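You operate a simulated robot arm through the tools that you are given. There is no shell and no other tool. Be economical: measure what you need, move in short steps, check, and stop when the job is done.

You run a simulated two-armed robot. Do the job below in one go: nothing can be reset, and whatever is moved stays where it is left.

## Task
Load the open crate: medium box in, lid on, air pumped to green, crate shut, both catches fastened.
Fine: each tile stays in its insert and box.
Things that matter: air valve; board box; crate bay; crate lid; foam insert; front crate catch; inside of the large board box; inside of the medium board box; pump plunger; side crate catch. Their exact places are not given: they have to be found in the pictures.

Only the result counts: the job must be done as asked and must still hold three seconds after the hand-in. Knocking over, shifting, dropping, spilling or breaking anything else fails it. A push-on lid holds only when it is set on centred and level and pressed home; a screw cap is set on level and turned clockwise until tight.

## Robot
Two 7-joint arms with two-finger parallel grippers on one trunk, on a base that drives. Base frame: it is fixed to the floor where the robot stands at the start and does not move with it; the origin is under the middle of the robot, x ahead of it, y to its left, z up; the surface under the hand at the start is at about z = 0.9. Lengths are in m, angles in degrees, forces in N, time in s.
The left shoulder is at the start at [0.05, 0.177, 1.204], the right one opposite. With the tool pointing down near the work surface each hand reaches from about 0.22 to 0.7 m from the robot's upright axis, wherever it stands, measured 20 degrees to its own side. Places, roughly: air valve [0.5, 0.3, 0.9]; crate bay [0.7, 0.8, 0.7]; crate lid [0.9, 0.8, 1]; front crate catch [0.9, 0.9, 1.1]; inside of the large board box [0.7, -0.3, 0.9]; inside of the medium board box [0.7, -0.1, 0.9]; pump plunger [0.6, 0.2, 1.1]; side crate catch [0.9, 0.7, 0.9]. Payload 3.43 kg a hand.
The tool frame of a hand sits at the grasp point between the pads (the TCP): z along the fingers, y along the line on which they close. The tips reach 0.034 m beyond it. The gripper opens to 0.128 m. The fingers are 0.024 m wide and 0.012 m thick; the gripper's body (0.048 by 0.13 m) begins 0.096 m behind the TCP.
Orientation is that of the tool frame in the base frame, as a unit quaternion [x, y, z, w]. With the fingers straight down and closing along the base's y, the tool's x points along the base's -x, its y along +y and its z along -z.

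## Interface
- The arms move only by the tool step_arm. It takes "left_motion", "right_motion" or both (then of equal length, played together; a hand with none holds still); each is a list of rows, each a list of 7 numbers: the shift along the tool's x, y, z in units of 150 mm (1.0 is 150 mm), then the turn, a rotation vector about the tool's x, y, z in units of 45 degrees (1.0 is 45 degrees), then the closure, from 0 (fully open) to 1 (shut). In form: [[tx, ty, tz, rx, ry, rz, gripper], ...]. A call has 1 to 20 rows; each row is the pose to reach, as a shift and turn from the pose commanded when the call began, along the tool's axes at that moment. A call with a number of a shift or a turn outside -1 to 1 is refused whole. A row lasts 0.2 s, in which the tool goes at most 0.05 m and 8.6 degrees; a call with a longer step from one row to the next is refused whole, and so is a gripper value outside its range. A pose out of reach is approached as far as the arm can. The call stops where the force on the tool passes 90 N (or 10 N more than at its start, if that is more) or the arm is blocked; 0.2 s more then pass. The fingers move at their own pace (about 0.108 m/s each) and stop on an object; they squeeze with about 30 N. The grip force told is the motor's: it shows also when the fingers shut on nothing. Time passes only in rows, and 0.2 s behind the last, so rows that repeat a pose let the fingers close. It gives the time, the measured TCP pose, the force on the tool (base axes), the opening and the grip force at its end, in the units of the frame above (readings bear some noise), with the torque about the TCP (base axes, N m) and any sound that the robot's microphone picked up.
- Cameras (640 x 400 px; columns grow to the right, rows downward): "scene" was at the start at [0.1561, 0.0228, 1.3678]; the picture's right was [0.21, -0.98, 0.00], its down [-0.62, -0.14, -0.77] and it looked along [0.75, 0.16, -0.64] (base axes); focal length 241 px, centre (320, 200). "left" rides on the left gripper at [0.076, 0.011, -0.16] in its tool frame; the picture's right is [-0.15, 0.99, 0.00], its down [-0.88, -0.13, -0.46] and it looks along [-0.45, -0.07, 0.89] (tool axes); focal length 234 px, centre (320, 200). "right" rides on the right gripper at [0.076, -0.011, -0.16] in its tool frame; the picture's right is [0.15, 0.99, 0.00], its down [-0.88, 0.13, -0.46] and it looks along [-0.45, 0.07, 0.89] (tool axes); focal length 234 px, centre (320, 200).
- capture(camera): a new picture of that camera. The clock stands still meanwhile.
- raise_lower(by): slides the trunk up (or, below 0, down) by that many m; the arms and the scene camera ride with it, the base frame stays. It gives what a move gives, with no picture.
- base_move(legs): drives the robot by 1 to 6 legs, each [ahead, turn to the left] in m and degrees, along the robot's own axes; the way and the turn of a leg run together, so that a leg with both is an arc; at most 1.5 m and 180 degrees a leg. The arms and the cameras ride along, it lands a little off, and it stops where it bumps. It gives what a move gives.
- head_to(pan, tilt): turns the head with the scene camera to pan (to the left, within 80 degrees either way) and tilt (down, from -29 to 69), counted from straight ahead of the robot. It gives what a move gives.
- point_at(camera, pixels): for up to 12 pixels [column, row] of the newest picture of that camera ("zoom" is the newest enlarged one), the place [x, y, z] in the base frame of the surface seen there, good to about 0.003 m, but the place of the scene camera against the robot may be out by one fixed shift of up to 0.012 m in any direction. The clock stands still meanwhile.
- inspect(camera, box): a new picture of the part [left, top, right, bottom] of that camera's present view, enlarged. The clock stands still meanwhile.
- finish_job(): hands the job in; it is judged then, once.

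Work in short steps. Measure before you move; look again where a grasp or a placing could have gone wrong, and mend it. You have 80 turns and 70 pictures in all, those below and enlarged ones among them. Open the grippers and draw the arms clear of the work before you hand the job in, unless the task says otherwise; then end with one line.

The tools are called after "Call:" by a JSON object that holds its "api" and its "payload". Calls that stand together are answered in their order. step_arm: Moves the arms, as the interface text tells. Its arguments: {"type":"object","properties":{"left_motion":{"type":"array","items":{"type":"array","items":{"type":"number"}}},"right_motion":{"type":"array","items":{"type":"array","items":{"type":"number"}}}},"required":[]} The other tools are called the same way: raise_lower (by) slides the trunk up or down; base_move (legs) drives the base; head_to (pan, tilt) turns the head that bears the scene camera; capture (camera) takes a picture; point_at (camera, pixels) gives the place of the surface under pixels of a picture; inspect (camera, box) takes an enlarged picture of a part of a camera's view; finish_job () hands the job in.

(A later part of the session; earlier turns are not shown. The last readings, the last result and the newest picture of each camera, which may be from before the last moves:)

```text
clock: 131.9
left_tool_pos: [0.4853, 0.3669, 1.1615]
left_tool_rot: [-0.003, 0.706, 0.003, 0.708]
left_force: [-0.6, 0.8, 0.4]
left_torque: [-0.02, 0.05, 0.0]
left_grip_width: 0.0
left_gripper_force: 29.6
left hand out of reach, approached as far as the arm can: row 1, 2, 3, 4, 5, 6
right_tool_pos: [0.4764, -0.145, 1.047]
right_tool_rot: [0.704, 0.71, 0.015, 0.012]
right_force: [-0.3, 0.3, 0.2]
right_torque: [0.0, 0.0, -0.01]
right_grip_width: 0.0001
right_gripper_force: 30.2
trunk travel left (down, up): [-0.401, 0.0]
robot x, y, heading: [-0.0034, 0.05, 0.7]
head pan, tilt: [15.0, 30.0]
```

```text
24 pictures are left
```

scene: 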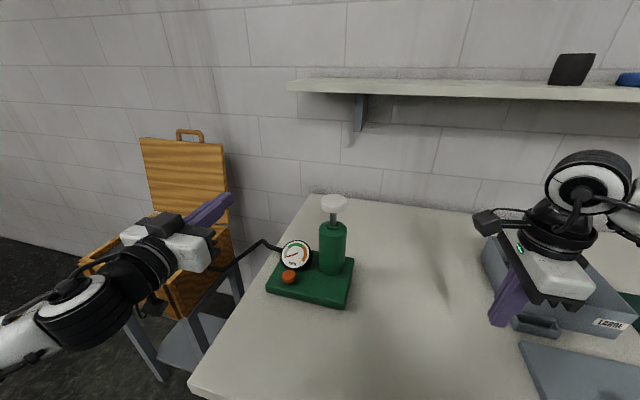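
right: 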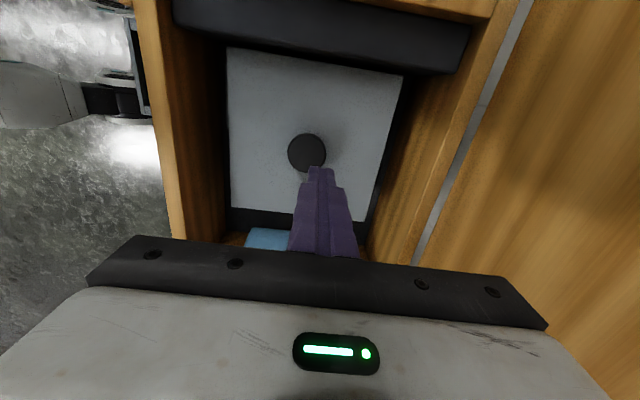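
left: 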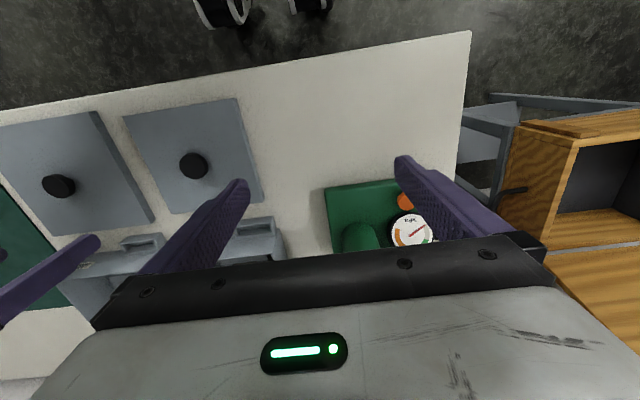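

The hand is horizontal now. I measure the plunger (333,203) again and enlarge the gauge.

Call:
{"api": "point_at", "payload": {"camera": "scene", "pixels": [[333, 199], [325, 203], [343, 203], [333, 207], [333, 230], [295, 252], [288, 277]]}}

Call:
{"api": "step_arm", "payload": {"left_motion": [[0, 0, 0.3, 0, 0, 0, 1], [0, 0, 0.6, 0, 0, 0, 1], [0, 0, 0.9, 0, 0, 0, 1], [0, -0.3, 0.9, 0, 0, 0, 1], [0, -0.6, 0.9, 0, 0, 0, 1], [0, -0.9, 0.9, 0, 0, 0, 1], [0, -1, 0.9, 0, 0, 0, 1], [0, -1, 0.9, 0, 0, 0, 1]]}}

Call:
{"api": "inspect", "payload": {"camera": "scene", "box": [200, 130, 400, 320]}}

```text
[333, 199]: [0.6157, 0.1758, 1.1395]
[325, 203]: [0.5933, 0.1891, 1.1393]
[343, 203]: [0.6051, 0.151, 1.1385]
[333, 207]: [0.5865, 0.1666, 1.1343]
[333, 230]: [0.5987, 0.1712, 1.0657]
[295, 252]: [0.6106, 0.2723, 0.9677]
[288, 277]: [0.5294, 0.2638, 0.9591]
```

```text
clock: 133.7
left_tool_pos: [0.6206, 0.2199, 1.1701]
left_tool_rot: [-0.004, 0.707, 0.004, 0.708]
left_force: [0.1, 0.2, -0.5]
left_torque: [0.01, 0.01, -0.01]
left_grip_width: 0.0002
left_gripper_force: 30.2
right_tool_pos: [0.4772, -0.1461, 1.0462]
right_tool_rot: [0.704, 0.71, 0.014, 0.011]
right_force: [-1.0, 0.1, 0.2]
right_torque: [0.01, -0.02, -0.02]
right_grip_width: 0.0
right_gripper_force: 30.4
trunk travel left (down, up): [-0.401, 0.0]
robot x, y, heading: [-0.0036, 0.0501, 0.4]
head pan, tilt: [15.0, 30.0]
```

```text
2.11 times, centred on (300, 225) of scene
```

zoom: 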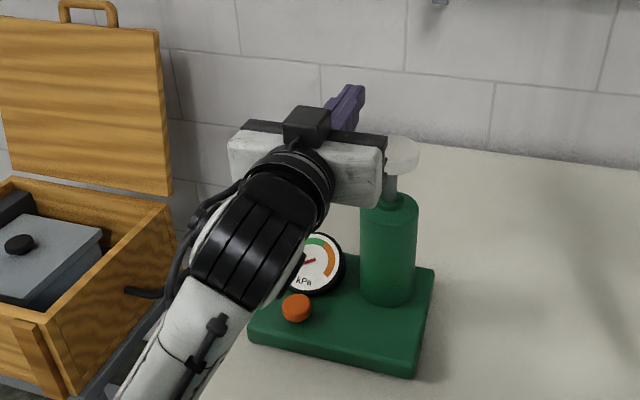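

The left fingers are at y 0.22 beside the plunger (0.604,0.170, top 1.139). I move over it and press down about 7 cm in small rows.

Call:
{"api": "step_arm", "payload": {"left_motion": [[0, -0.17, -0.03, 0, 0, 0, 1], [0, -0.333, -0.07, 0, 0, 0, 1], [0, -0.333, -0.07, 0, 0, 0, 1], [0.1, -0.333, -0.07, 0, 0, 0, 1], [0.2, -0.333, -0.07, 0, 0, 0, 1], [0.3, -0.333, -0.07, 0, 0, 0, 1], [0.4, -0.333, -0.07, 0, 0, 0, 1], [0.5, -0.333, -0.07, 0, 0, 0, 1]]}}

Call:
{"api": "inspect", "payload": {"camera": "scene", "box": [200, 130, 400, 320]}}

```text
clock: 135.5
left_tool_pos: [0.6142, 0.1781, 1.1103]
left_tool_rot: [0.003, 0.694, 0.012, 0.72]
left_force: [-1.2, -2.1, 5.9]
left_torque: [-0.08, 0.09, 0.03]
left_grip_width: 0.0
left_gripper_force: 30.2
right_tool_pos: [0.4765, -0.1456, 1.0463]
right_tool_rot: [0.704, 0.71, 0.015, 0.012]
right_force: [-0.3, 0.2, 0.5]
right_torque: [-0.01, 0.01, 0.01]
right_grip_width: 0.0
right_gripper_force: 29.5
trunk travel left (down, up): [-0.401, 0.0]
robot x, y, heading: [-0.006, 0.0507, 0.6]
head pan, tilt: [15.0, 30.0]
heard: click
```

```text
2.11 times, centred on (300, 225) of scene
```

zoom: 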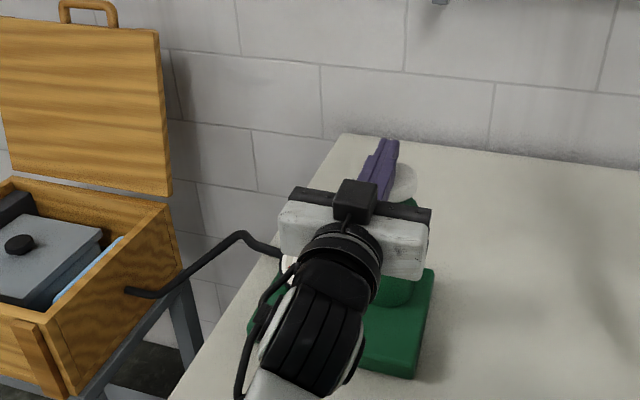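

A click: one stroke done with about 6 N. I raise to let the plunger return and read the gauge.

Call:
{"api": "step_arm", "payload": {"left_motion": [[-0.15, 0, 0, 0, 0, 0, 1], [-0.3, 0, 0, 0, 0, 0, 1], [-0.42, 0, 0, 0, 0, 0, 1], [-0.42, 0, 0, 0, 0, 0, 1]]}}

Call:
{"api": "inspect", "payload": {"camera": "scene", "box": [240, 180, 380, 320]}}

```text
clock: 136.5
left_tool_pos: [0.612, 0.1718, 1.1577]
left_tool_rot: [-0.004, 0.707, 0.003, 0.707]
left_force: [-1.0, 0.3, 1.0]
left_torque: [-0.02, 0.0, 0.04]
left_grip_width: 0.0
left_gripper_force: 29.7
right_tool_pos: [0.4771, -0.1446, 1.0471]
right_tool_rot: [0.704, 0.71, 0.014, 0.012]
right_force: [0.0, 0.4, 0.7]
right_torque: [0.01, 0.02, 0.01]
right_grip_width: 0.0
right_gripper_force: 29.8
trunk travel left (down, up): [-0.401, 0.0]
robot x, y, heading: [-0.0009, 0.0533, 0.6]
head pan, tilt: [15.0, 30.0]
```

```text
2.86 times, centred on (310, 250) of scene
```

zoom: 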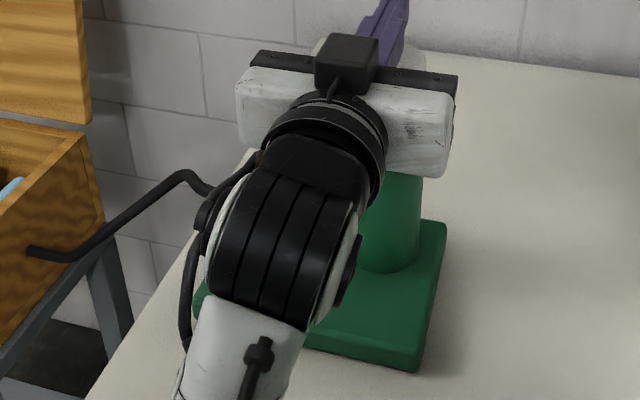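

The arm hides the gauge. I step 6 cm aside to read it.

Call:
{"api": "step_arm", "payload": {"left_motion": [[-0.1, 0.15, 0, 0, 0, 0, 1], [-0.1, 0.4, 0, 0, 0, 0, 1], [-0.1, 0.45, 0, 0, 0, 0, 1]]}}

Call:
{"api": "inspect", "payload": {"camera": "scene", "box": [240, 180, 380, 320]}}

```text
clock: 137.3
left_tool_pos: [0.6105, 0.2388, 1.1724]
left_tool_rot: [-0.003, 0.706, 0.003, 0.708]
left_force: [0.2, 0.0, -0.6]
left_torque: [-0.01, 0.0, -0.04]
left_grip_width: 0.0
left_gripper_force: 30.4
right_tool_pos: [0.4777, -0.1454, 1.0462]
right_tool_rot: [0.704, 0.71, 0.014, 0.011]
right_force: [-0.1, -0.3, -0.7]
right_torque: [0.01, 0.0, -0.01]
right_grip_width: 0.0
right_gripper_force: 30.0
trunk travel left (down, up): [-0.401, 0.0]
robot x, y, heading: [-0.0077, 0.0521, 0.4]
head pan, tilt: [15.0, 30.0]
```

```text
2.86 times, centred on (310, 250) of scene
```

zoom: 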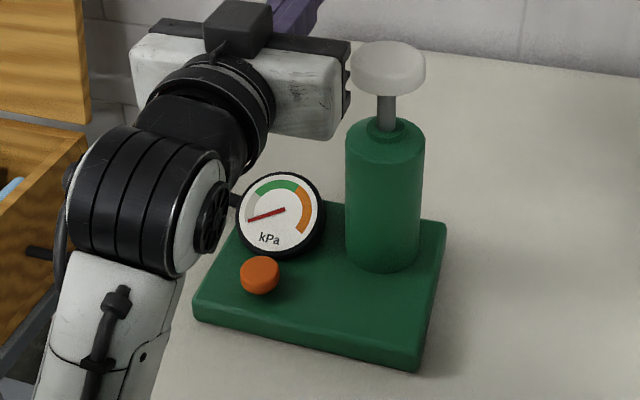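

The needle still reads near zero, though the blue cushion has begun to swell at the crate's edge. I give two more strokes and step aside again.

Call:
{"api": "step_arm", "payload": {"left_motion": [[0, -0.22, 0, 0, 0, 0, 1], [0, -0.45, 0, 0, 0, 0, 1], [0.2, -0.45, 0, 0, 0, 0, 1], [0.4, -0.45, 0, 0, 0, 0, 1], [0.52, -0.45, 0, 0, 0, 0, 1], [0.52, -0.45, 0, 0, 0, 0, 1], [0.3, -0.45, 0, 0, 0, 0, 1], [0.05, -0.45, 0, 0, 0, 0, 1], [0.05, -0.45, 0, 0, 0, 0, 1], [0.25, -0.45, 0, 0, 0, 0, 1], [0.4, -0.45, 0, 0, 0, 0, 1], [0.52, -0.45, 0, 0, 0, 0, 1], [0.52, -0.45, 0, 0, 0, 0, 1], [0.3, -0.45, 0, 0, 0, 0, 1], [0.0, -0.45, 0, 0, 0, 0, 1], [0.0, -0.22, 0, 0, 0, 0, 1], [0, 0, 0, 0, 0, 0, 1]]}}

Call:
{"api": "inspect", "payload": {"camera": "scene", "box": [180, 180, 380, 320]}}

```text
clock: 140.9
left_tool_pos: [0.6114, 0.2386, 1.1715]
left_tool_rot: [-0.004, 0.706, 0.001, 0.708]
left_force: [0.2, 0.8, 0.2]
left_torque: [-0.02, -0.01, -0.05]
left_grip_width: 0.0
left_gripper_force: 30.4
right_tool_pos: [0.4778, -0.1457, 1.0473]
right_tool_rot: [0.704, 0.71, 0.014, 0.012]
right_force: [-0.5, 0.6, -0.2]
right_torque: [-0.03, -0.03, -0.02]
right_grip_width: 0.0
right_gripper_force: 29.9
trunk travel left (down, up): [-0.401, 0.0]
robot x, y, heading: [-0.0049, 0.0474, 0.4]
head pan, tilt: [15.0, 30.0]
```

```text
2.86 times, centred on (280, 250) of scene
```

zoom: 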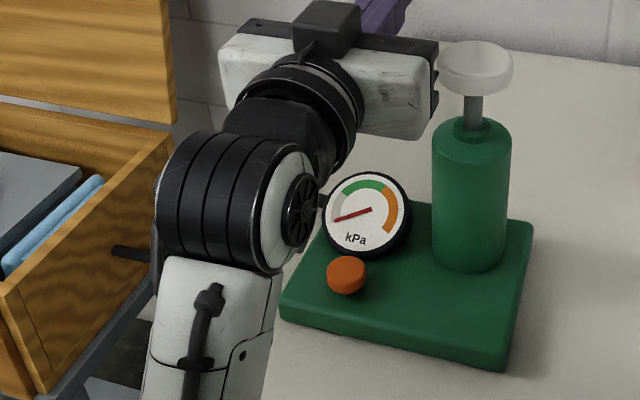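

No click this time; the strokes may have been too short. I press one deeper and stop at the bottom to read the force.

Call:
{"api": "step_arm", "payload": {"left_motion": [[0, -0.22, 0, 0, 0, 0, 1], [0, -0.45, 0, 0, 0, 0, 1], [0.15, -0.45, 0, 0, 0, 0, 1], [0.25, -0.45, 0, 0, 0, 0, 1], [0.35, -0.45, 0, 0, 0, 0, 1], [0.45, -0.45, 0, 0, 0, 0, 1], [0.55, -0.45, 0, 0, 0, 0, 1], [0.62, -0.45, 0, 0, 0, 0, 1], [0.68, -0.45, 0, 0, 0, 0, 1]]}}

```text
clock: 142.8
left_tool_pos: [0.6307, 0.1977, 1.1506]
left_tool_rot: [0.024, 0.652, 0.048, 0.756]
left_force: [0.0, 0.8, 1.1]
left_torque: [0.02, 0.02, -0.01]
left_grip_width: 0.0
left_gripper_force: 30.3
right_tool_pos: [0.4768, -0.145, 1.0473]
right_tool_rot: [0.704, 0.71, 0.015, 0.013]
right_force: [0.4, 0.0, 0.4]
right_torque: [0.01, -0.03, -0.02]
right_grip_width: 0.0
right_gripper_force: 29.9
trunk travel left (down, up): [-0.401, 0.0]
robot x, y, heading: [-0.0018, 0.0478, 0.7]
head pan, tilt: [15.0, 30.0]
stopped in row 9 (left hand): the arm was blocked; the commanded pose is now the measured one
```

The arm itself was blocked, with no force at the tool. I rise to safety and look at the whole arm.

Call:
{"api": "capture", "payload": {"camera": "scene"}}

```text
18 pictures are left
```

scene: 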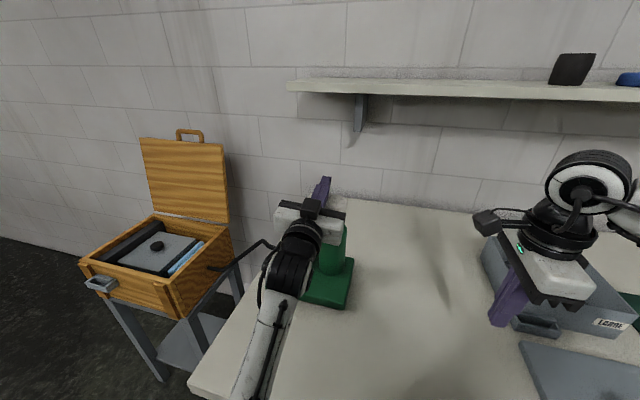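

The forearm lies low along the table edge, which limits the stroke. I will re-pitch the hand to 45° forward-down (wrist higher) and press with the fingertips: first up, aside and half the turn, then the rest.

Call:
{"api": "step_arm", "payload": {"left_motion": [[-0.1, 0.2, 0, 0, 0, 0, 1], [-0.25, 0.35, -0.05, 0, 0, 0, 1], [-0.35, 0.4, -0.2, 0.012, 0.15, -0.013, 1], [-0.4, 0.4, -0.35, 0.024, 0.3, -0.026, 1], [-0.4, 0.4, -0.45, 0.036, 0.45, -0.04, 1], [-0.4, 0.4, -0.45, 0.047, 0.593, -0.054, 1], [-0.4, 0.4, -0.45, 0.047, 0.593, -0.054, 1]]}}

Call:
{"api": "step_arm", "payload": {"left_motion": [[0, 0, 0, 0.012, 0.15, -0.013, 1], [0, 0, 0, 0.024, 0.3, -0.026, 1], [0, 0, 0, 0.036, 0.45, -0.04, 1], [0, 0, 0, 0.047, 0.593, -0.054, 1], [0, 0, 0, 0.047, 0.593, -0.054, 1]]}}

Call:
{"api": "capture", "payload": {"camera": "scene"}}

```text
clock: 144.4
left_tool_pos: [0.552, 0.2493, 1.2033]
left_tool_rot: [0.014, 0.811, 0.023, 0.584]
left_force: [0.2, 0.3, 0.2]
left_torque: [0.0, -0.02, 0.0]
left_grip_width: 0.0001
left_gripper_force: 30.0
right_tool_pos: [0.4766, -0.1456, 1.0471]
right_tool_rot: [0.704, 0.709, 0.015, 0.011]
right_force: [0.5, 0.1, -1.1]
right_torque: [-0.01, -0.04, -0.01]
right_grip_width: 0.0002
right_gripper_force: 30.0
trunk travel left (down, up): [-0.401, 0.0]
robot x, y, heading: [-0.0031, 0.0469, 0.7]
head pan, tilt: [15.0, 30.0]
```

```text
clock: 145.8
left_tool_pos: [0.574, 0.2905, 1.186]
left_tool_rot: [-0.023, 0.924, 0.037, 0.379]
left_force: [-0.1, 0.2, 0.5]
left_torque: [-0.01, 0.01, 0.0]
left_grip_width: 0.0
left_gripper_force: 29.5
left hand out of reach, approached as far as the arm can: row 4, 5
right_tool_pos: [0.4778, -0.145, 1.0479]
right_tool_rot: [0.704, 0.71, 0.014, 0.012]
right_force: [-0.5, -0.1, -0.1]
right_torque: [0.01, -0.04, 0.0]
right_grip_width: 0.0
right_gripper_force: 30.5
trunk travel left (down, up): [-0.401, 0.0]
robot x, y, heading: [-0.0002, 0.0497, 0.2]
head pan, tilt: [15.0, 30.0]
stopped in row 5 (left hand): the arm was blocked; the commanded pose is now the measured one
```

```text
17 pictures are left
```

scene: 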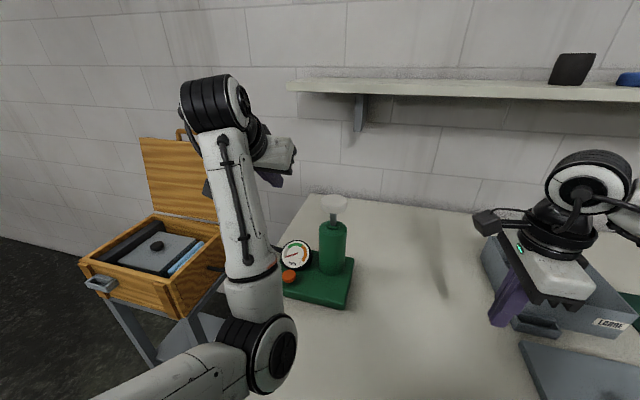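

The arm now has its wrist high and fingers at 45°, tips about z 1.162 at x≈0.598. I slide to y≈0.17 above the plunger.

Call:
{"api": "step_arm", "payload": {"left_motion": [[0, -0.2, 0, 0, 0, 0, 1], [0, -0.4, 0, 0, 0, 0, 1], [0, -0.6, 0, 0, 0, 0, 1], [0, -0.8, 0, 0, 0, 0, 1], [0, -0.8, 0, 0, 0, 0, 1]]}}

Call:
{"api": "inspect", "payload": {"camera": "scene", "box": [220, 120, 400, 320]}}

```text
clock: 147.2
left_tool_pos: [0.5909, 0.219, 1.1862]
left_tool_rot: [-0.053, 0.917, 0.077, 0.388]
left_force: [-0.2, -0.1, 0.1]
left_torque: [0.01, 0.01, 0.01]
left_grip_width: 0.0003
left_gripper_force: 29.8
right_tool_pos: [0.4771, -0.1455, 1.0474]
right_tool_rot: [0.704, 0.71, 0.014, 0.012]
right_force: [-0.2, 0.5, 0.5]
right_torque: [0.0, -0.02, 0.0]
right_grip_width: 0.0003
right_gripper_force: 29.8
trunk travel left (down, up): [-0.401, 0.0]
robot x, y, heading: [-0.0013, 0.0502, 0.2]
head pan, tilt: [15.0, 30.0]
stopped in row 5 (left hand): the arm was blocked; the commanded pose is now the measured one
```

```text
2.00 times, centred on (310, 220) of scene
```

zoom: 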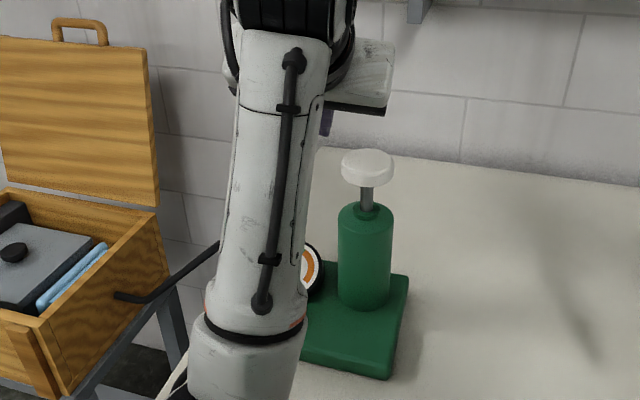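

Blocked again: the arm is too cramped this close. I back the robot 0.2 m so the arm can reach out straighter, and return the hand to horizontal.

Call:
{"api": "base_move", "payload": {"legs": [[-0.2, 0]]}}

Call:
{"api": "step_arm", "payload": {"left_motion": [[0.1, 0.05, 0.1, 0.04, -0.163, -0.007, 1], [0.1, 0.1, 0.1, 0.08, -0.326, -0.015, 1], [0.1, 0.15, 0.1, 0.12, -0.49, -0.022, 1], [0.1, 0.2, 0.1, 0.16, -0.65, -0.03, 1], [0.1, 0.25, 0.1, 0.2, -0.82, -0.037, 1], [0.1, 0.3, 0.1, 0.24, -0.979, -0.044, 1], [0.1, 0.3, 0.1, 0.24, -0.979, -0.044, 1]]}}

Call:
{"api": "step_arm", "payload": {"left_motion": [[0, 0, 0.3, 0, 0, 0, 1], [0, 0, 0.6, 0, 0, 0, 1], [0, 0, 0.9, 0, 0, 0, 1], [0, 0, 1, 0, 0, 0, 1]]}}

```text
clock: 148.8
left_tool_pos: [0.3927, 0.2179, 1.1861]
left_tool_rot: [-0.053, 0.917, 0.076, 0.388]
left_force: [0.3, 0.9, 0.3]
left_torque: [-0.03, -0.01, 0.01]
left_grip_width: 0.0
left_gripper_force: 29.7
right_tool_pos: [0.2792, -0.1454, 1.0465]
right_tool_rot: [0.702, 0.711, 0.016, 0.012]
right_force: [0.0, -0.2, 0.7]
right_torque: [0.0, -0.04, 0.01]
right_grip_width: 0.0
right_gripper_force: 30.1
trunk travel left (down, up): [-0.401, 0.0]
robot x, y, heading: [-0.1986, 0.0499, 0.4]
head pan, tilt: [15.0, 30.0]
```

```text
clock: 150.3
left_tool_pos: [0.3865, 0.2657, 1.1697]
left_tool_rot: [0.0, 0.706, -0.001, 0.708]
left_force: [-1.0, 0.1, 0.3]
left_torque: [0.02, -0.03, 0.02]
left_grip_width: 0.0
left_gripper_force: 30.0
right_tool_pos: [0.2809, -0.1457, 1.0462]
right_tool_rot: [0.703, 0.711, 0.014, 0.012]
right_force: [-0.3, -0.2, 1.0]
right_torque: [-0.02, 0.01, 0.03]
right_grip_width: 0.0001
right_gripper_force: 30.2
trunk travel left (down, up): [-0.401, 0.0]
robot x, y, heading: [-0.1969, 0.0478, 0.7]
head pan, tilt: [15.0, 30.0]
```

```text
clock: 151.3
left_tool_pos: [0.5358, 0.2652, 1.1699]
left_tool_rot: [-0.001, 0.707, 0.0, 0.707]
left_force: [0.6, 0.4, -0.8]
left_torque: [-0.03, 0.05, 0.01]
left_grip_width: 0.0
left_gripper_force: 29.9
right_tool_pos: [0.28, -0.1468, 1.0465]
right_tool_rot: [0.703, 0.711, 0.015, 0.012]
right_force: [0.1, -0.8, 0.1]
right_torque: [-0.04, -0.02, 0.0]
right_grip_width: 0.0
right_gripper_force: 29.6
trunk travel left (down, up): [-0.401, 0.0]
robot x, y, heading: [-0.1987, 0.0505, 0.8]
head pan, tilt: [15.0, 30.0]
```

Reachable now. I move over the plunger and press down to z≈1.085.

Call:
{"api": "step_arm", "payload": {"left_motion": [[-0.03, -0.1, 0.25, 0, 0, 0, 1], [-0.03, -0.3, 0.46, 0, 0, 0, 1], [-0.03, -0.5, 0.46, 0, 0, 0, 1], [-0.03, -0.63, 0.46, 0, 0, 0, 1], [0.1, -0.63, 0.46, 0, 0, 0, 1], [0.2, -0.63, 0.46, 0, 0, 0, 1], [0.3, -0.63, 0.46, 0, 0, 0, 1], [0.4, -0.63, 0.46, 0, 0, 0, 1], [0.5, -0.63, 0.46, 0, 0, 0, 1], [0.56, -0.63, 0.46, 0, 0, 0, 1]]}}

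Call:
{"api": "inspect", "payload": {"camera": "scene", "box": [240, 150, 440, 320]}}

```text
clock: 153.6
left_tool_pos: [0.6075, 0.1952, 1.0985]
left_tool_rot: [0.001, 0.697, 0.02, 0.717]
left_force: [12.4, -4.1, 25.3]
left_torque: [-0.43, 0.17, 0.26]
left_grip_width: 0.0
left_gripper_force: 30.2
right_tool_pos: [0.2809, -0.1474, 1.0471]
right_tool_rot: [0.703, 0.711, 0.016, 0.011]
right_force: [0.6, 0.2, 0.3]
right_torque: [-0.01, 0.01, 0.0]
right_grip_width: 0.0
right_gripper_force: 29.8
trunk travel left (down, up): [-0.401, 0.0]
robot x, y, heading: [-0.201, 0.0477, 0.3]
head pan, tilt: [15.0, 30.0]
heard: click
```

```text
2.35 times, centred on (340, 235) of scene
```

zoom: 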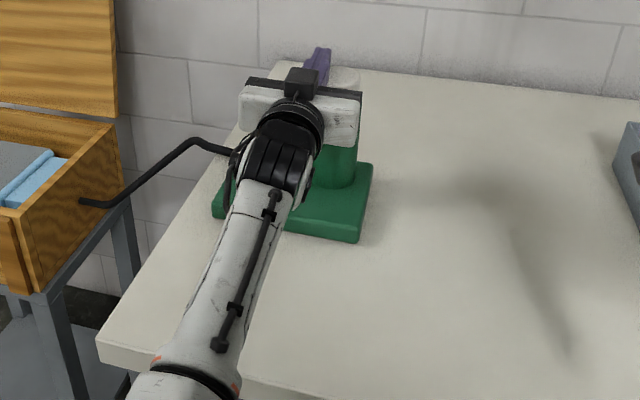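

Click: stroke complete. I rise and step aside to read the gauge.

Call:
{"api": "step_arm", "payload": {"left_motion": [[-0.2, 0, 0, 0, 0, 0, 1], [-0.4, 0, 0, 0, 0, 0, 1], [-0.57, 0, 0, 0, 0, 0, 1], [-0.57, 0.25, 0, 0, 0, 0, 1], [-0.57, 0.5, 0, 0, 0, 0, 1], [-0.57, 0.5, 0, 0, 0, 0, 1]]}}

Call:
{"api": "inspect", "payload": {"camera": "scene", "box": [220, 150, 400, 300]}}

```text
clock: 154.9
left_tool_pos: [0.605, 0.2441, 1.1693]
left_tool_rot: [0.0, 0.707, -0.001, 0.707]
left_force: [-0.1, 0.0, 0.2]
left_torque: [-0.02, 0.0, 0.02]
left_grip_width: 0.0
left_gripper_force: 29.6
right_tool_pos: [0.2799, -0.1458, 1.0459]
right_tool_rot: [0.703, 0.711, 0.014, 0.011]
right_force: [-0.3, -0.2, 0.4]
right_torque: [0.03, 0.04, -0.02]
right_grip_width: 0.0
right_gripper_force: 30.4
trunk travel left (down, up): [-0.401, 0.0]
robot x, y, heading: [-0.2031, 0.0489, 0.7]
head pan, tilt: [15.0, 30.0]
```

```text
2.67 times, centred on (310, 225) of scene
```

zoom: 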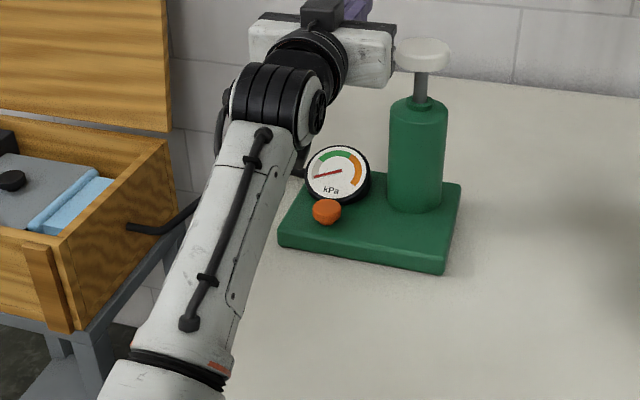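

Still at zero, but the cushion now reaches towards the box. I do another full stroke in one call and look.

Call:
{"api": "step_arm", "payload": {"left_motion": [[0, -0.28, 0, 0, 0, 0, 1], [0, -0.55, 0, 0, 0, 0, 1], [0.1, -0.55, 0, 0, 0, 0, 1], [0.2, -0.55, 0, 0, 0, 0, 1], [0.3, -0.55, 0, 0, 0, 0, 1], [0.4, -0.55, 0, 0, 0, 0, 1], [0.5, -0.55, 0, 0, 0, 0, 1], [0.56, -0.55, 0, 0, 0, 0, 1], [0.56, -0.55, 0, 0, 0, 0, 1], [0.3, -0.55, 0, 0, 0, 0, 1], [0.05, -0.55, 0, 0, 0, 0, 1], [0, -0.5, 0, 0, 0, 0, 1], [0, -0.25, 0, 0, 0, 0, 1], [0, 0, 0, 0, 0, 0, 1]]}}

Call:
{"api": "inspect", "payload": {"camera": "scene", "box": [220, 150, 400, 300]}}

```text
clock: 157.9
left_tool_pos: [0.6017, 0.2461, 1.1764]
left_tool_rot: [0.0, 0.704, -0.003, 0.71]
left_force: [-0.5, 1.2, -0.1]
left_torque: [0.0, 0.01, -0.06]
left_grip_width: 0.0
left_gripper_force: 29.8
right_tool_pos: [0.2804, -0.1441, 1.0499]
right_tool_rot: [0.702, 0.712, 0.015, 0.013]
right_force: [-0.3, 0.7, -0.9]
right_torque: [-0.06, -0.04, 0.01]
right_grip_width: 0.0
right_gripper_force: 30.2
trunk travel left (down, up): [-0.401, 0.0]
robot x, y, heading: [-0.2009, 0.0456, 0.8]
head pan, tilt: [15.0, 30.0]
heard: click
```

```text
2.67 times, centred on (310, 225) of scene
```

zoom: 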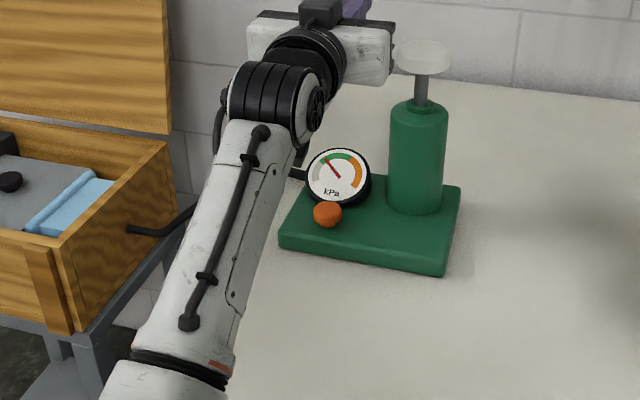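

The needle jumped up towards the green zone. I enlarge the gauge to be sure.

Call:
{"api": "inspect", "payload": {"camera": "scene", "box": [328, 200, 368, 232]}}

```text
12.50 times, centred on (348, 216) of scene
```

zoom: 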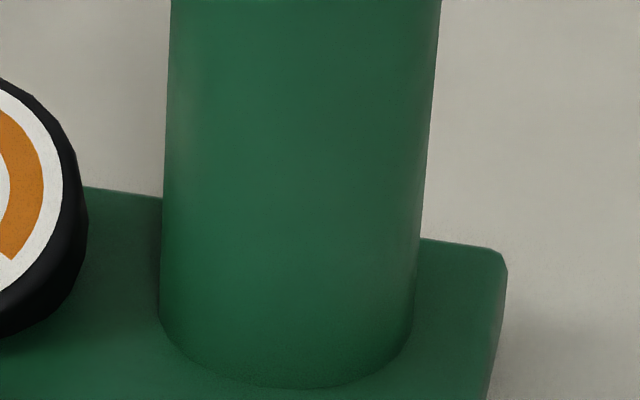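

Wrong crop; the gauge is at about (317,216).

Call:
{"api": "inspect", "payload": {"camera": "scene", "box": [299, 203, 335, 229]}}

```text
15.38 times, centred on (317, 216) of scene
```

zoom: 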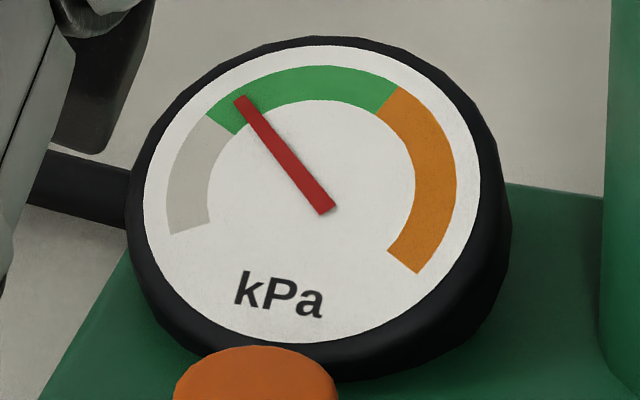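

The needle is inside the green. Now to the crate: I retract the left hand and drive over, then look at the lid.

Call:
{"api": "step_arm", "payload": {"left_motion": [[0, 0, -0.3, 0, 0, 0, 1], [0, 0, -0.6, 0, 0, 0, 1], [0, 0, -0.9, 0, 0, 0, 1], [0, 0, -1, 0, 0, 0, 1]]}}

Call:
{"api": "base_move", "payload": {"legs": [[-0.05, 0], [0, 90], [0.82, 0], [0, -90]]}}

Call:
{"api": "head_to", "payload": {"pan": -2, "tilt": 25}}

```text
clock: 158.9
left_tool_pos: [0.4546, 0.2454, 1.1706]
left_tool_rot: [-0.001, 0.707, -0.001, 0.707]
left_force: [-0.4, 0.0, 0.0]
left_torque: [0.04, 0.0, 0.03]
left_grip_width: 0.0001
left_gripper_force: 30.0
right_tool_pos: [0.282, -0.1461, 1.0467]
right_tool_rot: [0.703, 0.711, 0.014, 0.011]
right_force: [-0.5, 0.7, -0.5]
right_torque: [0.0, 0.01, 0.01]
right_grip_width: 0.0
right_gripper_force: 29.6
trunk travel left (down, up): [-0.401, 0.0]
robot x, y, heading: [-0.2004, 0.0465, 0.7]
head pan, tilt: [15.0, 30.0]
```

```text
clock: 171.3
left_tool_pos: [0.4229, 1.0325, 1.1697]
left_tool_rot: [0.009, 0.707, -0.009, 0.707]
left_force: [0.1, -0.3, 0.1]
left_torque: [-0.01, -0.03, 0.0]
left_grip_width: 0.0002
left_gripper_force: 30.8
right_tool_pos: [0.2409, 0.6446, 1.0469]
right_tool_rot: [0.713, 0.701, 0.014, 0.011]
right_force: [0.3, -0.3, 0.1]
right_torque: [0.01, -0.02, -0.01]
right_grip_width: 0.0
right_gripper_force: 29.8
trunk travel left (down, up): [-0.401, 0.0]
robot x, y, heading: [-0.2343, 0.8511, -0.9]
head pan, tilt: [15.0, 30.0]
```

```text
clock: 172.2
left_tool_pos: [0.4244, 1.032, 1.1689]
left_tool_rot: [0.01, 0.707, -0.011, 0.707]
left_force: [-0.7, 0.1, 0.6]
left_torque: [0.04, -0.03, -0.01]
left_grip_width: 0.0
left_gripper_force: 29.4
right_tool_pos: [0.2393, 0.6457, 1.0471]
right_tool_rot: [0.713, 0.701, 0.014, 0.012]
right_force: [-0.4, -0.2, 0.4]
right_torque: [0.03, 0.03, 0.01]
right_grip_width: 0.0
right_gripper_force: 30.3
trunk travel left (down, up): [-0.401, 0.0]
robot x, y, heading: [-0.2388, 0.8522, -0.8]
head pan, tilt: [-2.0, 25.0]
```

I drive 0.25 m ahead with heading correction, then take a scene picture.

Call:
{"api": "base_move", "payload": {"legs": [[0.25, 0.9]]}}

Call:
{"api": "capture", "payload": {"camera": "scene"}}

```text
clock: 174.0
left_tool_pos: [0.6746, 1.0339, 1.1691]
left_tool_rot: [0.007, 0.707, -0.007, 0.707]
left_force: [0.9, 0.2, 0.3]
left_torque: [0.0, -0.02, 0.01]
left_grip_width: 0.0
left_gripper_force: 29.9
right_tool_pos: [0.4945, 0.6473, 1.0466]
right_tool_rot: [0.71, 0.704, 0.014, 0.012]
right_force: [1.1, -0.2, -0.4]
right_torque: [0.01, -0.01, 0.03]
right_grip_width: 0.0
right_gripper_force: 29.6
trunk travel left (down, up): [-0.401, 0.0]
robot x, y, heading: [0.0195, 0.8512, -0.5]
head pan, tilt: [-2.0, 25.0]
```

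```text
10 pictures are left
```

scene: 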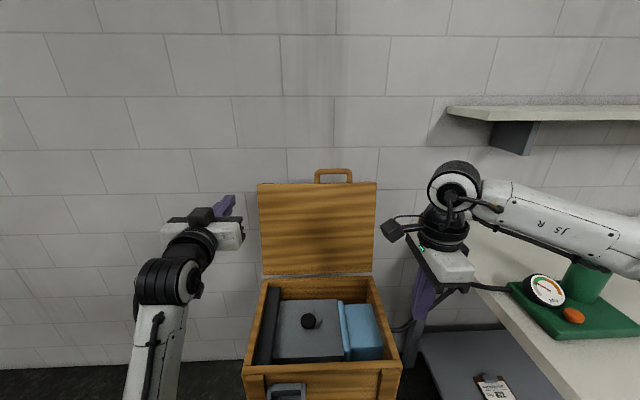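

The cushion holds the box against the pad. I measure the crate lid's top edge and handle.

Call:
{"api": "point_at", "payload": {"camera": "scene", "pixels": [[262, 188], [300, 188], [374, 187], [318, 175], [335, 171], [351, 175], [265, 270], [371, 268], [290, 230], [220, 260], [545, 290]]}}

```text
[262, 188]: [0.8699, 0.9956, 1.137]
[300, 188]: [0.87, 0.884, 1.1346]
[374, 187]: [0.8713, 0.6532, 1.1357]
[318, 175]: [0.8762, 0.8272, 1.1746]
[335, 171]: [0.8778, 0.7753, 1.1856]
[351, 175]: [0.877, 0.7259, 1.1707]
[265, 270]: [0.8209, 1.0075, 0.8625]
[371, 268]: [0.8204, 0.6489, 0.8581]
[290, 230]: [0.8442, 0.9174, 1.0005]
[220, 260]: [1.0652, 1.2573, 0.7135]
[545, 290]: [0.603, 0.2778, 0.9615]
```

The handle bar is at (0.877, y 0.73–0.83, z≈1.18). I'll grip the bar with the left hand horizontal and fingers closing vertically. First I roll the hand 90° and set the opening to 4.5 cm.

Call:
{"api": "step_arm", "payload": {"left_motion": [[0, 0, 0, 0, 0, 0.17, 0.65], [0, 0, 0, 0, 0, 0.34, 0.65], [0, 0, 0, 0, 0, 0.51, 0.65], [0, 0, 0, 0, 0, 0.68, 0.65], [0, 0, 0, 0, 0, 0.85, 0.65], [0, 0, 0, 0, 0, 1, 0.65]]}}

Call:
{"api": "step_arm", "payload": {"left_motion": [[0, 0, 0, 0, 0, 0.17, 0.65], [0, 0, 0, 0, 0, 0.34, 0.65], [0, 0, 0, 0, 0, 0.51, 0.65], [0, 0, 0, 0, 0, 0.68, 0.65], [0, 0, 0, 0, 0, 0.85, 0.65], [0, 0, 0, 0, 0, 1, 0.65], [0, 0, 0, 0, 0, 1, 0.65]]}}

```text
clock: 175.4
left_tool_pos: [0.6745, 1.0352, 1.1687]
left_tool_rot: [0.277, 0.65, 0.265, 0.656]
left_force: [-0.2, 0.4, 0.2]
left_torque: [0.01, 0.0, 0.01]
left_grip_width: 0.0444
left_gripper_force: 0.0
right_tool_pos: [0.4949, 0.6471, 1.0465]
right_tool_rot: [0.71, 0.704, 0.014, 0.011]
right_force: [-0.1, 0.2, 0.8]
right_torque: [0.0, 0.02, 0.0]
right_grip_width: 0.0
right_gripper_force: 30.3
trunk travel left (down, up): [-0.401, 0.0]
robot x, y, heading: [0.017, 0.8524, -0.6]
head pan, tilt: [-2.0, 25.0]
```

```text
clock: 177.0
left_tool_pos: [0.6758, 1.0356, 1.1688]
left_tool_rot: [0.505, 0.494, 0.496, 0.504]
left_force: [0.1, 0.7, -0.5]
left_torque: [-0.01, -0.02, 0.05]
left_grip_width: 0.0449
left_gripper_force: 0.0
right_tool_pos: [0.4949, 0.6464, 1.0482]
right_tool_rot: [0.709, 0.704, 0.014, 0.012]
right_force: [1.2, -0.4, 0.5]
right_torque: [-0.02, -0.02, 0.01]
right_grip_width: 0.0
right_gripper_force: 30.4
trunk travel left (down, up): [-0.401, 0.0]
robot x, y, heading: [0.0148, 0.8441, -0.5]
head pan, tilt: [-2.0, 25.0]
```

Orientation is right. I slide left hand to y≈0.777, z≈1.179, and clear the right hand sideways.

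Call:
{"api": "step_arm", "payload": {"left_motion": [[-0.2, 0.07, 0, 0, 0, 0, 0.65], [-0.4, 0.07, 0, 0, 0, 0, 0.65], [-0.6, 0.07, 0, 0, 0, 0, 0.65], [-0.8, 0.07, 0, 0, 0, 0, 0.65], [-1, 0.07, 0, 0, 0, 0, 0.65]], "right_motion": [[-0.2, 0, 0, 0, 0, 0, 1], [-0.4, 0, 0, 0, 0, 0, 1], [-0.5, 0, 0, 0, 0, 0, 1], [-0.6, 0, 0, 0, 0, 0, 1], [-0.6, 0, 0, 0, 0, 0, 1]]}}

Call:
{"api": "step_arm", "payload": {"left_motion": [[-0.2, 0, 0.1, 0, 0, 0, 0.65], [-0.4, 0, 0.2, 0, 0, 0, 0.65], [-0.6, 0, 0.3, 0, 0, 0, 0.65], [-0.72, 0, 0.5, 0, 0, 0, 0.65], [-0.72, 0, 0.7, 0, 0, 0, 0.65]]}}

Call:
{"api": "inspect", "payload": {"camera": "scene", "box": [240, 120, 400, 220]}}

```text
clock: 178.2
left_tool_pos: [0.6722, 0.886, 1.1803]
left_tool_rot: [0.504, 0.496, 0.496, 0.504]
left_force: [0.5, 0.5, -0.7]
left_torque: [-0.02, -0.03, 0.06]
left_grip_width: 0.045
left_gripper_force: 0.0
right_tool_pos: [0.4927, 0.5545, 1.0474]
right_tool_rot: [0.709, 0.705, 0.014, 0.012]
right_force: [0.7, 0.3, -0.1]
right_torque: [-0.01, -0.01, 0.04]
right_grip_width: 0.0
right_gripper_force: 29.6
trunk travel left (down, up): [-0.401, 0.0]
robot x, y, heading: [0.017, 0.8544, -0.3]
head pan, tilt: [-2.0, 25.0]
```

```text
clock: 179.4
left_tool_pos: [0.7786, 0.7892, 1.1693]
left_tool_rot: [0.504, 0.496, 0.502, 0.497]
left_force: [0.5, 0.1, -0.7]
left_torque: [0.0, -0.02, 0.01]
left_grip_width: 0.0447
left_gripper_force: 0.1
right_tool_pos: [0.4934, 0.5575, 1.0471]
right_tool_rot: [0.71, 0.704, 0.015, 0.012]
right_force: [0.3, -1.1, -0.2]
right_torque: [0.01, -0.03, 0.01]
right_grip_width: 0.0002
right_gripper_force: 30.1
trunk travel left (down, up): [-0.401, 0.0]
robot x, y, heading: [0.0198, 0.8519, -0.5]
head pan, tilt: [-2.0, 25.0]
```

```text
4.00 times, centred on (320, 170) of scene
```

zoom: 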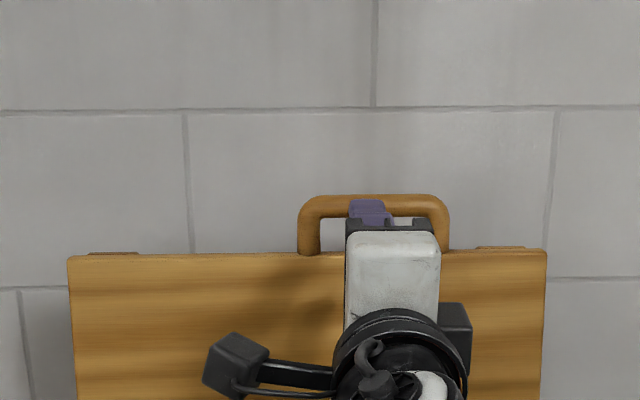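

Short of target by 1 cm in z; the lower finger must clear the lid edge (1.137). I raise 1.2 cm, then go forward to the bar.

Call:
{"api": "step_arm", "payload": {"left_motion": [[-0.03, 0.08, 0, 0, 0, 0, 0.65], [-0.05, 0.08, 0.1, 0, 0, 0, 0.65], [-0.05, 0.08, 0.2, 0, 0, 0, 0.65], [-0.05, 0.08, 0.3, 0, 0, 0, 0.65]]}}

```text
clock: 180.6
left_tool_pos: [0.8362, 0.8143, 1.1798]
left_tool_rot: [0.494, 0.51, 0.512, 0.484]
left_force: [-0.5, 0.1, 0.0]
left_torque: [0.01, 0.01, 0.0]
left_grip_width: 0.0447
left_gripper_force: 0.1
right_tool_pos: [0.4922, 0.5576, 1.0476]
right_tool_rot: [0.71, 0.704, 0.015, 0.012]
right_force: [-0.3, -0.1, 0.3]
right_torque: [0.0, 0.01, 0.01]
right_grip_width: 0.0
right_gripper_force: 29.9
trunk travel left (down, up): [-0.401, 0.0]
robot x, y, heading: [0.0181, 0.8523, -0.4]
head pan, tilt: [-2.0, 25.0]
stopped in row 4 (left hand): the arm was blocked; the commanded pose is now the measured one
```

The arm is at its reach limit. I retract 14 cm, drive the base 8 cm nearer, and correct the hand to y≈0.777.

Call:
{"api": "step_arm", "payload": {"left_motion": [[0, 0, -0.25, 0, 0, 0, 0.65], [0, 0, -0.5, 0, 0, 0, 0.65], [0, 0, -0.75, 0, 0, 0, 0.65], [0, 0, -0.95, 0, 0, 0, 0.65]]}}

Call:
{"api": "base_move", "payload": {"legs": [[0.08, 0.4]]}}

```text
clock: 181.6
left_tool_pos: [0.6937, 0.8039, 1.184]
left_tool_rot: [0.496, 0.509, 0.509, 0.486]
left_force: [0.3, 0.5, 0.0]
left_torque: [-0.02, 0.0, -0.01]
left_grip_width: 0.0448
left_gripper_force: 0.0
right_tool_pos: [0.493, 0.5573, 1.0477]
right_tool_rot: [0.709, 0.705, 0.014, 0.012]
right_force: [-0.1, 0.3, -1.3]
right_torque: [0.0, -0.02, 0.01]
right_grip_width: 0.0
right_gripper_force: 30.0
trunk travel left (down, up): [-0.401, 0.0]
robot x, y, heading: [0.0154, 0.8492, -0.4]
head pan, tilt: [-2.0, 25.0]
```

```text
clock: 182.7
left_tool_pos: [0.7764, 0.8089, 1.1815]
left_tool_rot: [0.495, 0.511, 0.512, 0.482]
left_force: [0.3, -0.7, -0.7]
left_torque: [0.04, -0.02, 0.0]
left_grip_width: 0.0448
left_gripper_force: 0.1
right_tool_pos: [0.5764, 0.56, 1.047]
right_tool_rot: [0.707, 0.707, 0.015, 0.011]
right_force: [-0.3, 0.3, -0.1]
right_torque: [0.06, 0.05, 0.01]
right_grip_width: 0.0001
right_gripper_force: 30.0
trunk travel left (down, up): [-0.401, 0.0]
robot x, y, heading: [0.0976, 0.8506, 0.1]
head pan, tilt: [-2.0, 25.0]
```

Now closer. I shift to y≈0.777 and go forward 10 cm so that the bar lies between the fingers.

Call:
{"api": "step_arm", "payload": {"left_motion": [[-0.15, 0, 0, 0, 0, 0, 0.65], [-0.24, 0, 0.1, 0, 0, 0, 0.65], [-0.24, 0, 0.25, 0, 0, 0, 0.65], [-0.24, 0, 0.4, 0, 0, 0, 0.65], [-0.24, 0, 0.55, 0, 0, 0, 0.65], [-0.24, 0, 0.67, 0, 0, 0, 0.65]]}}

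Call:
{"api": "inspect", "payload": {"camera": "scene", "box": [260, 100, 400, 200]}}

```text
clock: 183.8
left_tool_pos: [0.8348, 0.7947, 1.1733]
left_tool_rot: [0.495, 0.508, 0.523, 0.472]
left_force: [-96.2, 2.6, -4.4]
left_torque: [0.06, 3.59, -0.69]
left_grip_width: 0.0481
left_gripper_force: 2.8
right_tool_pos: [0.5615, 0.5602, 1.054]
right_tool_rot: [0.707, 0.707, 0.019, 0.016]
right_force: [-0.4, -0.1, 0.6]
right_torque: [-0.05, -0.02, 0.02]
right_grip_width: 0.0
right_gripper_force: 29.8
trunk travel left (down, up): [-0.401, 0.0]
robot x, y, heading: [0.0923, 0.8513, 0.2]
head pan, tilt: [-2.0, 25.0]
stopped in row 5 (left hand): the force on the tool passed its limit at 127 N (the readings are from after the stop); the commanded pose is now the measured one
```

```text
4.00 times, centred on (330, 150) of scene
```

zoom: 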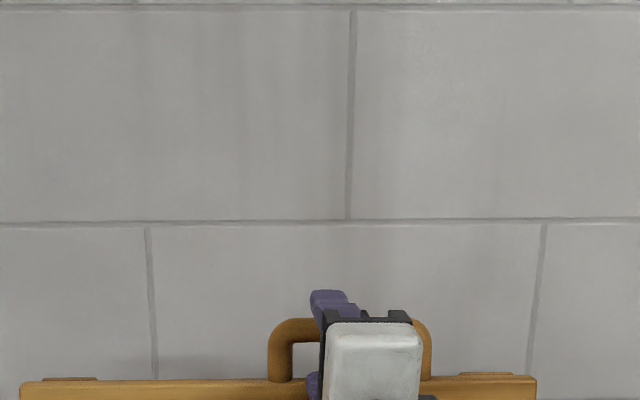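

The lower fingertip ran against the lid edge. I back off, raise, narrow the opening to 3 cm and check the pose before going on.

Call:
{"api": "step_arm", "payload": {"left_motion": [[0, 0, -0.15, 0, 0, 0, 0.77], [0, 0, -0.35, 0, 0, 0, 0.77], [-0.1, 0.1, -0.4, -0.03, 0, 0, 0.77], [-0.15, 0.12, -0.4, -0.03, -0.0, 0, 0.77], [-0.15, 0.12, -0.4, -0.03, 0, 0, 0.77]]}}

```text
clock: 185.2
left_tool_pos: [0.8114, 0.8068, 1.1632]
left_tool_rot: [0.49, 0.508, 0.551, 0.445]
left_force: [1.1, 0.5, 0.3]
left_torque: [0.03, 0.01, -0.02]
left_grip_width: 0.0294
left_gripper_force: 0.1
right_tool_pos: [0.5741, 0.5589, 1.0474]
right_tool_rot: [0.707, 0.707, 0.014, 0.012]
right_force: [-0.1, -0.1, 0.3]
right_torque: [-0.01, 0.0, 0.01]
right_grip_width: 0.0002
right_gripper_force: 30.1
trunk travel left (down, up): [-0.401, 0.0]
robot x, y, heading: [0.0925, 0.8501, -0.1]
head pan, tilt: [-2.0, 25.0]
stopped in row 5 (left hand): the arm was blocked; the commanded pose is now the measured one
```

Cross-body the arm jams, so I switch: from the crate's left I hook the fingertips behind the lid's left edge with the hand yawed 45°, then pull forward. I retract and bring the hand to the left, yawing right and lowering.

Call:
{"api": "step_arm", "payload": {"left_motion": [[0, 0, -0.3, 0, 0, 0, 1], [0, 0, -0.6, 0, 0, 0, 1], [0.2, 0, -0.75, 0, 0, 0, 1], [0.5, 0, -0.75, 0, 0, 0, 1], [0.8, 0, -0.75, 0, 0, 0, 1], [1, 0, -0.75, 0, 0, 0, 1]]}}

Call:
{"api": "step_arm", "payload": {"left_motion": [[0.15, -0.12, 0, 0, -0.17, 0, 1], [0.3, -0.24, 0, 0, -0.34, 0, 1], [0.45, -0.36, 0, 0, -0.51, 0, 1], [0.6, -0.48, 0, 0, -0.68, 0, 1], [0.75, -0.6, 0, 0, -0.85, 0, 1], [0.9, -0.75, 0, 0, -1, 0, 1], [0.95, -0.89, 0, 0, -1, 0, 1]]}}

```text
clock: 186.6
left_tool_pos: [0.676, 0.9413, 1.1778]
left_tool_rot: [0.492, 0.508, 0.549, 0.446]
left_force: [0.4, 0.3, 0.4]
left_torque: [0.0, 0.01, -0.01]
left_grip_width: 0.0
left_gripper_force: 30.0
right_tool_pos: [0.5734, 0.5604, 1.0474]
right_tool_rot: [0.707, 0.707, 0.015, 0.013]
right_force: [-0.8, -0.6, 0.5]
right_torque: [0.0, 0.0, 0.0]
right_grip_width: 0.0
right_gripper_force: 29.4
trunk travel left (down, up): [-0.401, 0.0]
robot x, y, heading: [0.0987, 0.8495, 0.1]
head pan, tilt: [-2.0, 25.0]
```

```text
clock: 188.2
left_tool_pos: [0.6631, 1.0946, 1.0557]
left_tool_rot: [0.664, 0.299, 0.32, 0.606]
left_force: [0.7, 0.4, 1.5]
left_torque: [0.0, 0.0, 0.0]
left_grip_width: 0.0
left_gripper_force: 30.3
right_tool_pos: [0.5738, 0.5602, 1.0482]
right_tool_rot: [0.707, 0.707, 0.014, 0.011]
right_force: [0.3, 0.2, -0.2]
right_torque: [0.01, -0.03, 0.0]
right_grip_width: 0.0
right_gripper_force: 30.0
trunk travel left (down, up): [-0.401, 0.0]
robot x, y, heading: [0.0952, 0.8503, -0.1]
head pan, tilt: [-2.0, 25.0]
```

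Hand is at (0.663,1.095,1.056), yawed 38° right. I advance along x to 0.92 beside the lid, then move −y 11 cm to put the tips behind the lid's edge.

Call:
{"api": "step_arm", "payload": {"left_motion": [[0.15, -0.02, 0.19, 0, 0, 0, 1], [0.3, -0.04, 0.38, 0, 0, 0, 1], [0.45, -0.06, 0.57, 0, 0, 0, 1], [0.53, -0.08, 0.67, 0, 0, 0, 1]]}}

Call:
{"api": "step_arm", "payload": {"left_motion": [[0.15, 0, 0.19, 0, 0, 0, 1], [0.3, 0, 0.38, 0, 0, 0, 1], [0.45, 0, 0.57, 0, 0, 0, 1], [0.53, 0, 0.67, 0, 0, 0, 1], [0.53, 0, 0.67, 0, 0, 0, 1]]}}

Call:
{"api": "step_arm", "payload": {"left_motion": [[-0.12, 0, 0.09, 0, 0, 0, 1], [-0.24, 0, 0.18, 0, 0, 0, 1], [-0.36, 0, 0.28, 0, 0, 0, 1], [-0.48, 0, 0.37, 0, 0, 0, 1], [-0.58, 0, 0.45, 0, 0, 0, 1]]}}

Call:
{"api": "inspect", "payload": {"camera": "scene", "box": [140, 80, 400, 260]}}

```text
clock: 189.2
left_tool_pos: [0.7937, 1.0935, 1.0433]
left_tool_rot: [0.664, 0.299, 0.32, 0.606]
left_force: [-0.2, -0.2, -0.3]
left_torque: [-0.03, -0.04, 0.0]
left_grip_width: 0.0
left_gripper_force: 30.1
right_tool_pos: [0.5737, 0.56, 1.0468]
right_tool_rot: [0.708, 0.706, 0.014, 0.011]
right_force: [0.2, -0.6, 0.5]
right_torque: [0.02, -0.01, -0.02]
right_grip_width: 0.0
right_gripper_force: 29.4
trunk travel left (down, up): [-0.401, 0.0]
robot x, y, heading: [0.0966, 0.8508, -0.1]
head pan, tilt: [-2.0, 25.0]
```

```text
clock: 190.4
left_tool_pos: [0.9001, 1.0881, 1.0467]
left_tool_rot: [0.665, 0.298, 0.32, 0.606]
left_force: [-0.7, -0.3, -0.4]
left_torque: [0.02, 0.03, -0.04]
left_grip_width: 0.0
left_gripper_force: 30.5
left hand out of reach, approached as far as the arm can: row 3, 4, 5
right_tool_pos: [0.5737, 0.5604, 1.0469]
right_tool_rot: [0.707, 0.707, 0.013, 0.012]
right_force: [-1.4, 0.0, -1.1]
right_torque: [0.03, 0.0, 0.03]
right_grip_width: 0.0001
right_gripper_force: 29.9
trunk travel left (down, up): [-0.401, 0.0]
robot x, y, heading: [0.0933, 0.8531, -0.1]
head pan, tilt: [-2.0, 25.0]
```

```text
clock: 191.6
left_tool_pos: [0.9032, 0.98, 1.0341]
left_tool_rot: [0.664, 0.298, 0.319, 0.607]
left_force: [3.0, 6.3, -2.1]
left_torque: [-0.09, -0.05, -0.76]
left_grip_width: 0.0003
left_gripper_force: 29.9
right_tool_pos: [0.5739, 0.5605, 1.0483]
right_tool_rot: [0.708, 0.706, 0.014, 0.012]
right_force: [-0.6, -0.1, -0.3]
right_torque: [0.0, -0.01, -0.02]
right_grip_width: 0.0001
right_gripper_force: 30.4
trunk travel left (down, up): [-0.401, 0.0]
robot x, y, heading: [0.0933, 0.8521, -0.3]
head pan, tilt: [-2.0, 25.0]
```

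```text
2.22 times, centred on (270, 170) of scene
```

zoom: 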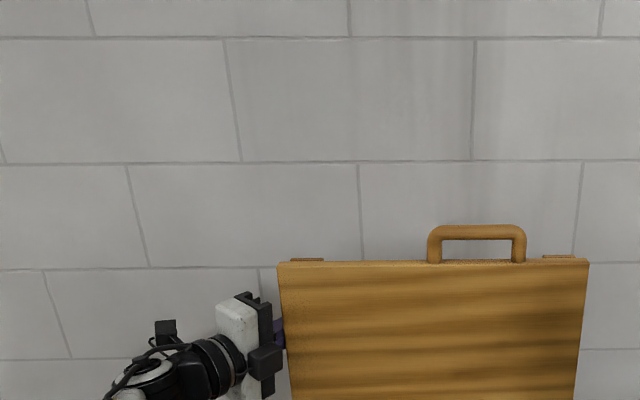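

The tips are behind the lid's left edge (light contact). I pull 18 cm towards −x.

Call:
{"api": "step_arm", "payload": {"left_motion": [[-0.09, 0, -0.12, 0, 0, 0, 1], [-0.18, 0, -0.24, 0, 0, 0, 1], [-0.28, 0, -0.36, 0, 0, 0, 1], [-0.37, 0, -0.48, 0, 0, 0, 1], [-0.46, 0, -0.59, 0, 0, 0, 1], [-0.56, 0, -0.71, 0, 0, 0, 1], [-0.65, 0, -0.83, 0, 0, 0, 1], [-0.74, 0, -0.945, 0, 0, 0, 1], [-0.74, 0, -0.945, 0, 0, 0, 1], [-0.74, 0, -0.945, 0, 0, 0, 1]]}}

Call:
{"api": "head_to", "payload": {"pan": -5, "tilt": 42}}

Call:
{"api": "capture", "payload": {"camera": "scene"}}

```text
clock: 193.8
left_tool_pos: [0.7248, 0.9842, 1.0375]
left_tool_rot: [0.664, 0.301, 0.322, 0.604]
left_force: [6.9, 18.3, -9.7]
left_torque: [-0.3, -1.22, -1.54]
left_grip_width: 0.0001
left_gripper_force: 29.8
right_tool_pos: [0.5756, 0.562, 1.0479]
right_tool_rot: [0.707, 0.707, 0.013, 0.012]
right_force: [0.2, 0.3, 0.0]
right_torque: [0.03, -0.01, 0.0]
right_grip_width: 0.0
right_gripper_force: 30.2
trunk travel left (down, up): [-0.401, 0.0]
robot x, y, heading: [0.0934, 0.8492, 0.0]
head pan, tilt: [-2.0, 25.0]
```

```text
clock: 194.6
left_tool_pos: [0.7241, 0.984, 1.0368]
left_tool_rot: [0.665, 0.301, 0.321, 0.604]
left_force: [6.0, 21.5, -10.0]
left_torque: [-0.33, -1.32, -1.84]
left_grip_width: 0.0001
left_gripper_force: 29.8
right_tool_pos: [0.5748, 0.5627, 1.0467]
right_tool_rot: [0.707, 0.707, 0.014, 0.013]
right_force: [0.0, 0.0, -0.3]
right_torque: [0.0, 0.01, 0.02]
right_grip_width: 0.0
right_gripper_force: 29.9
trunk travel left (down, up): [-0.401, 0.0]
robot x, y, heading: [0.0951, 0.8505, 0.1]
head pan, tilt: [-5.0, 42.0]
```

```text
6 pictures are left
```

scene: 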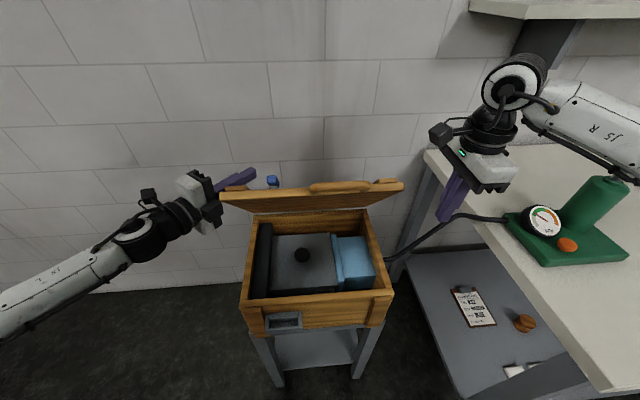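

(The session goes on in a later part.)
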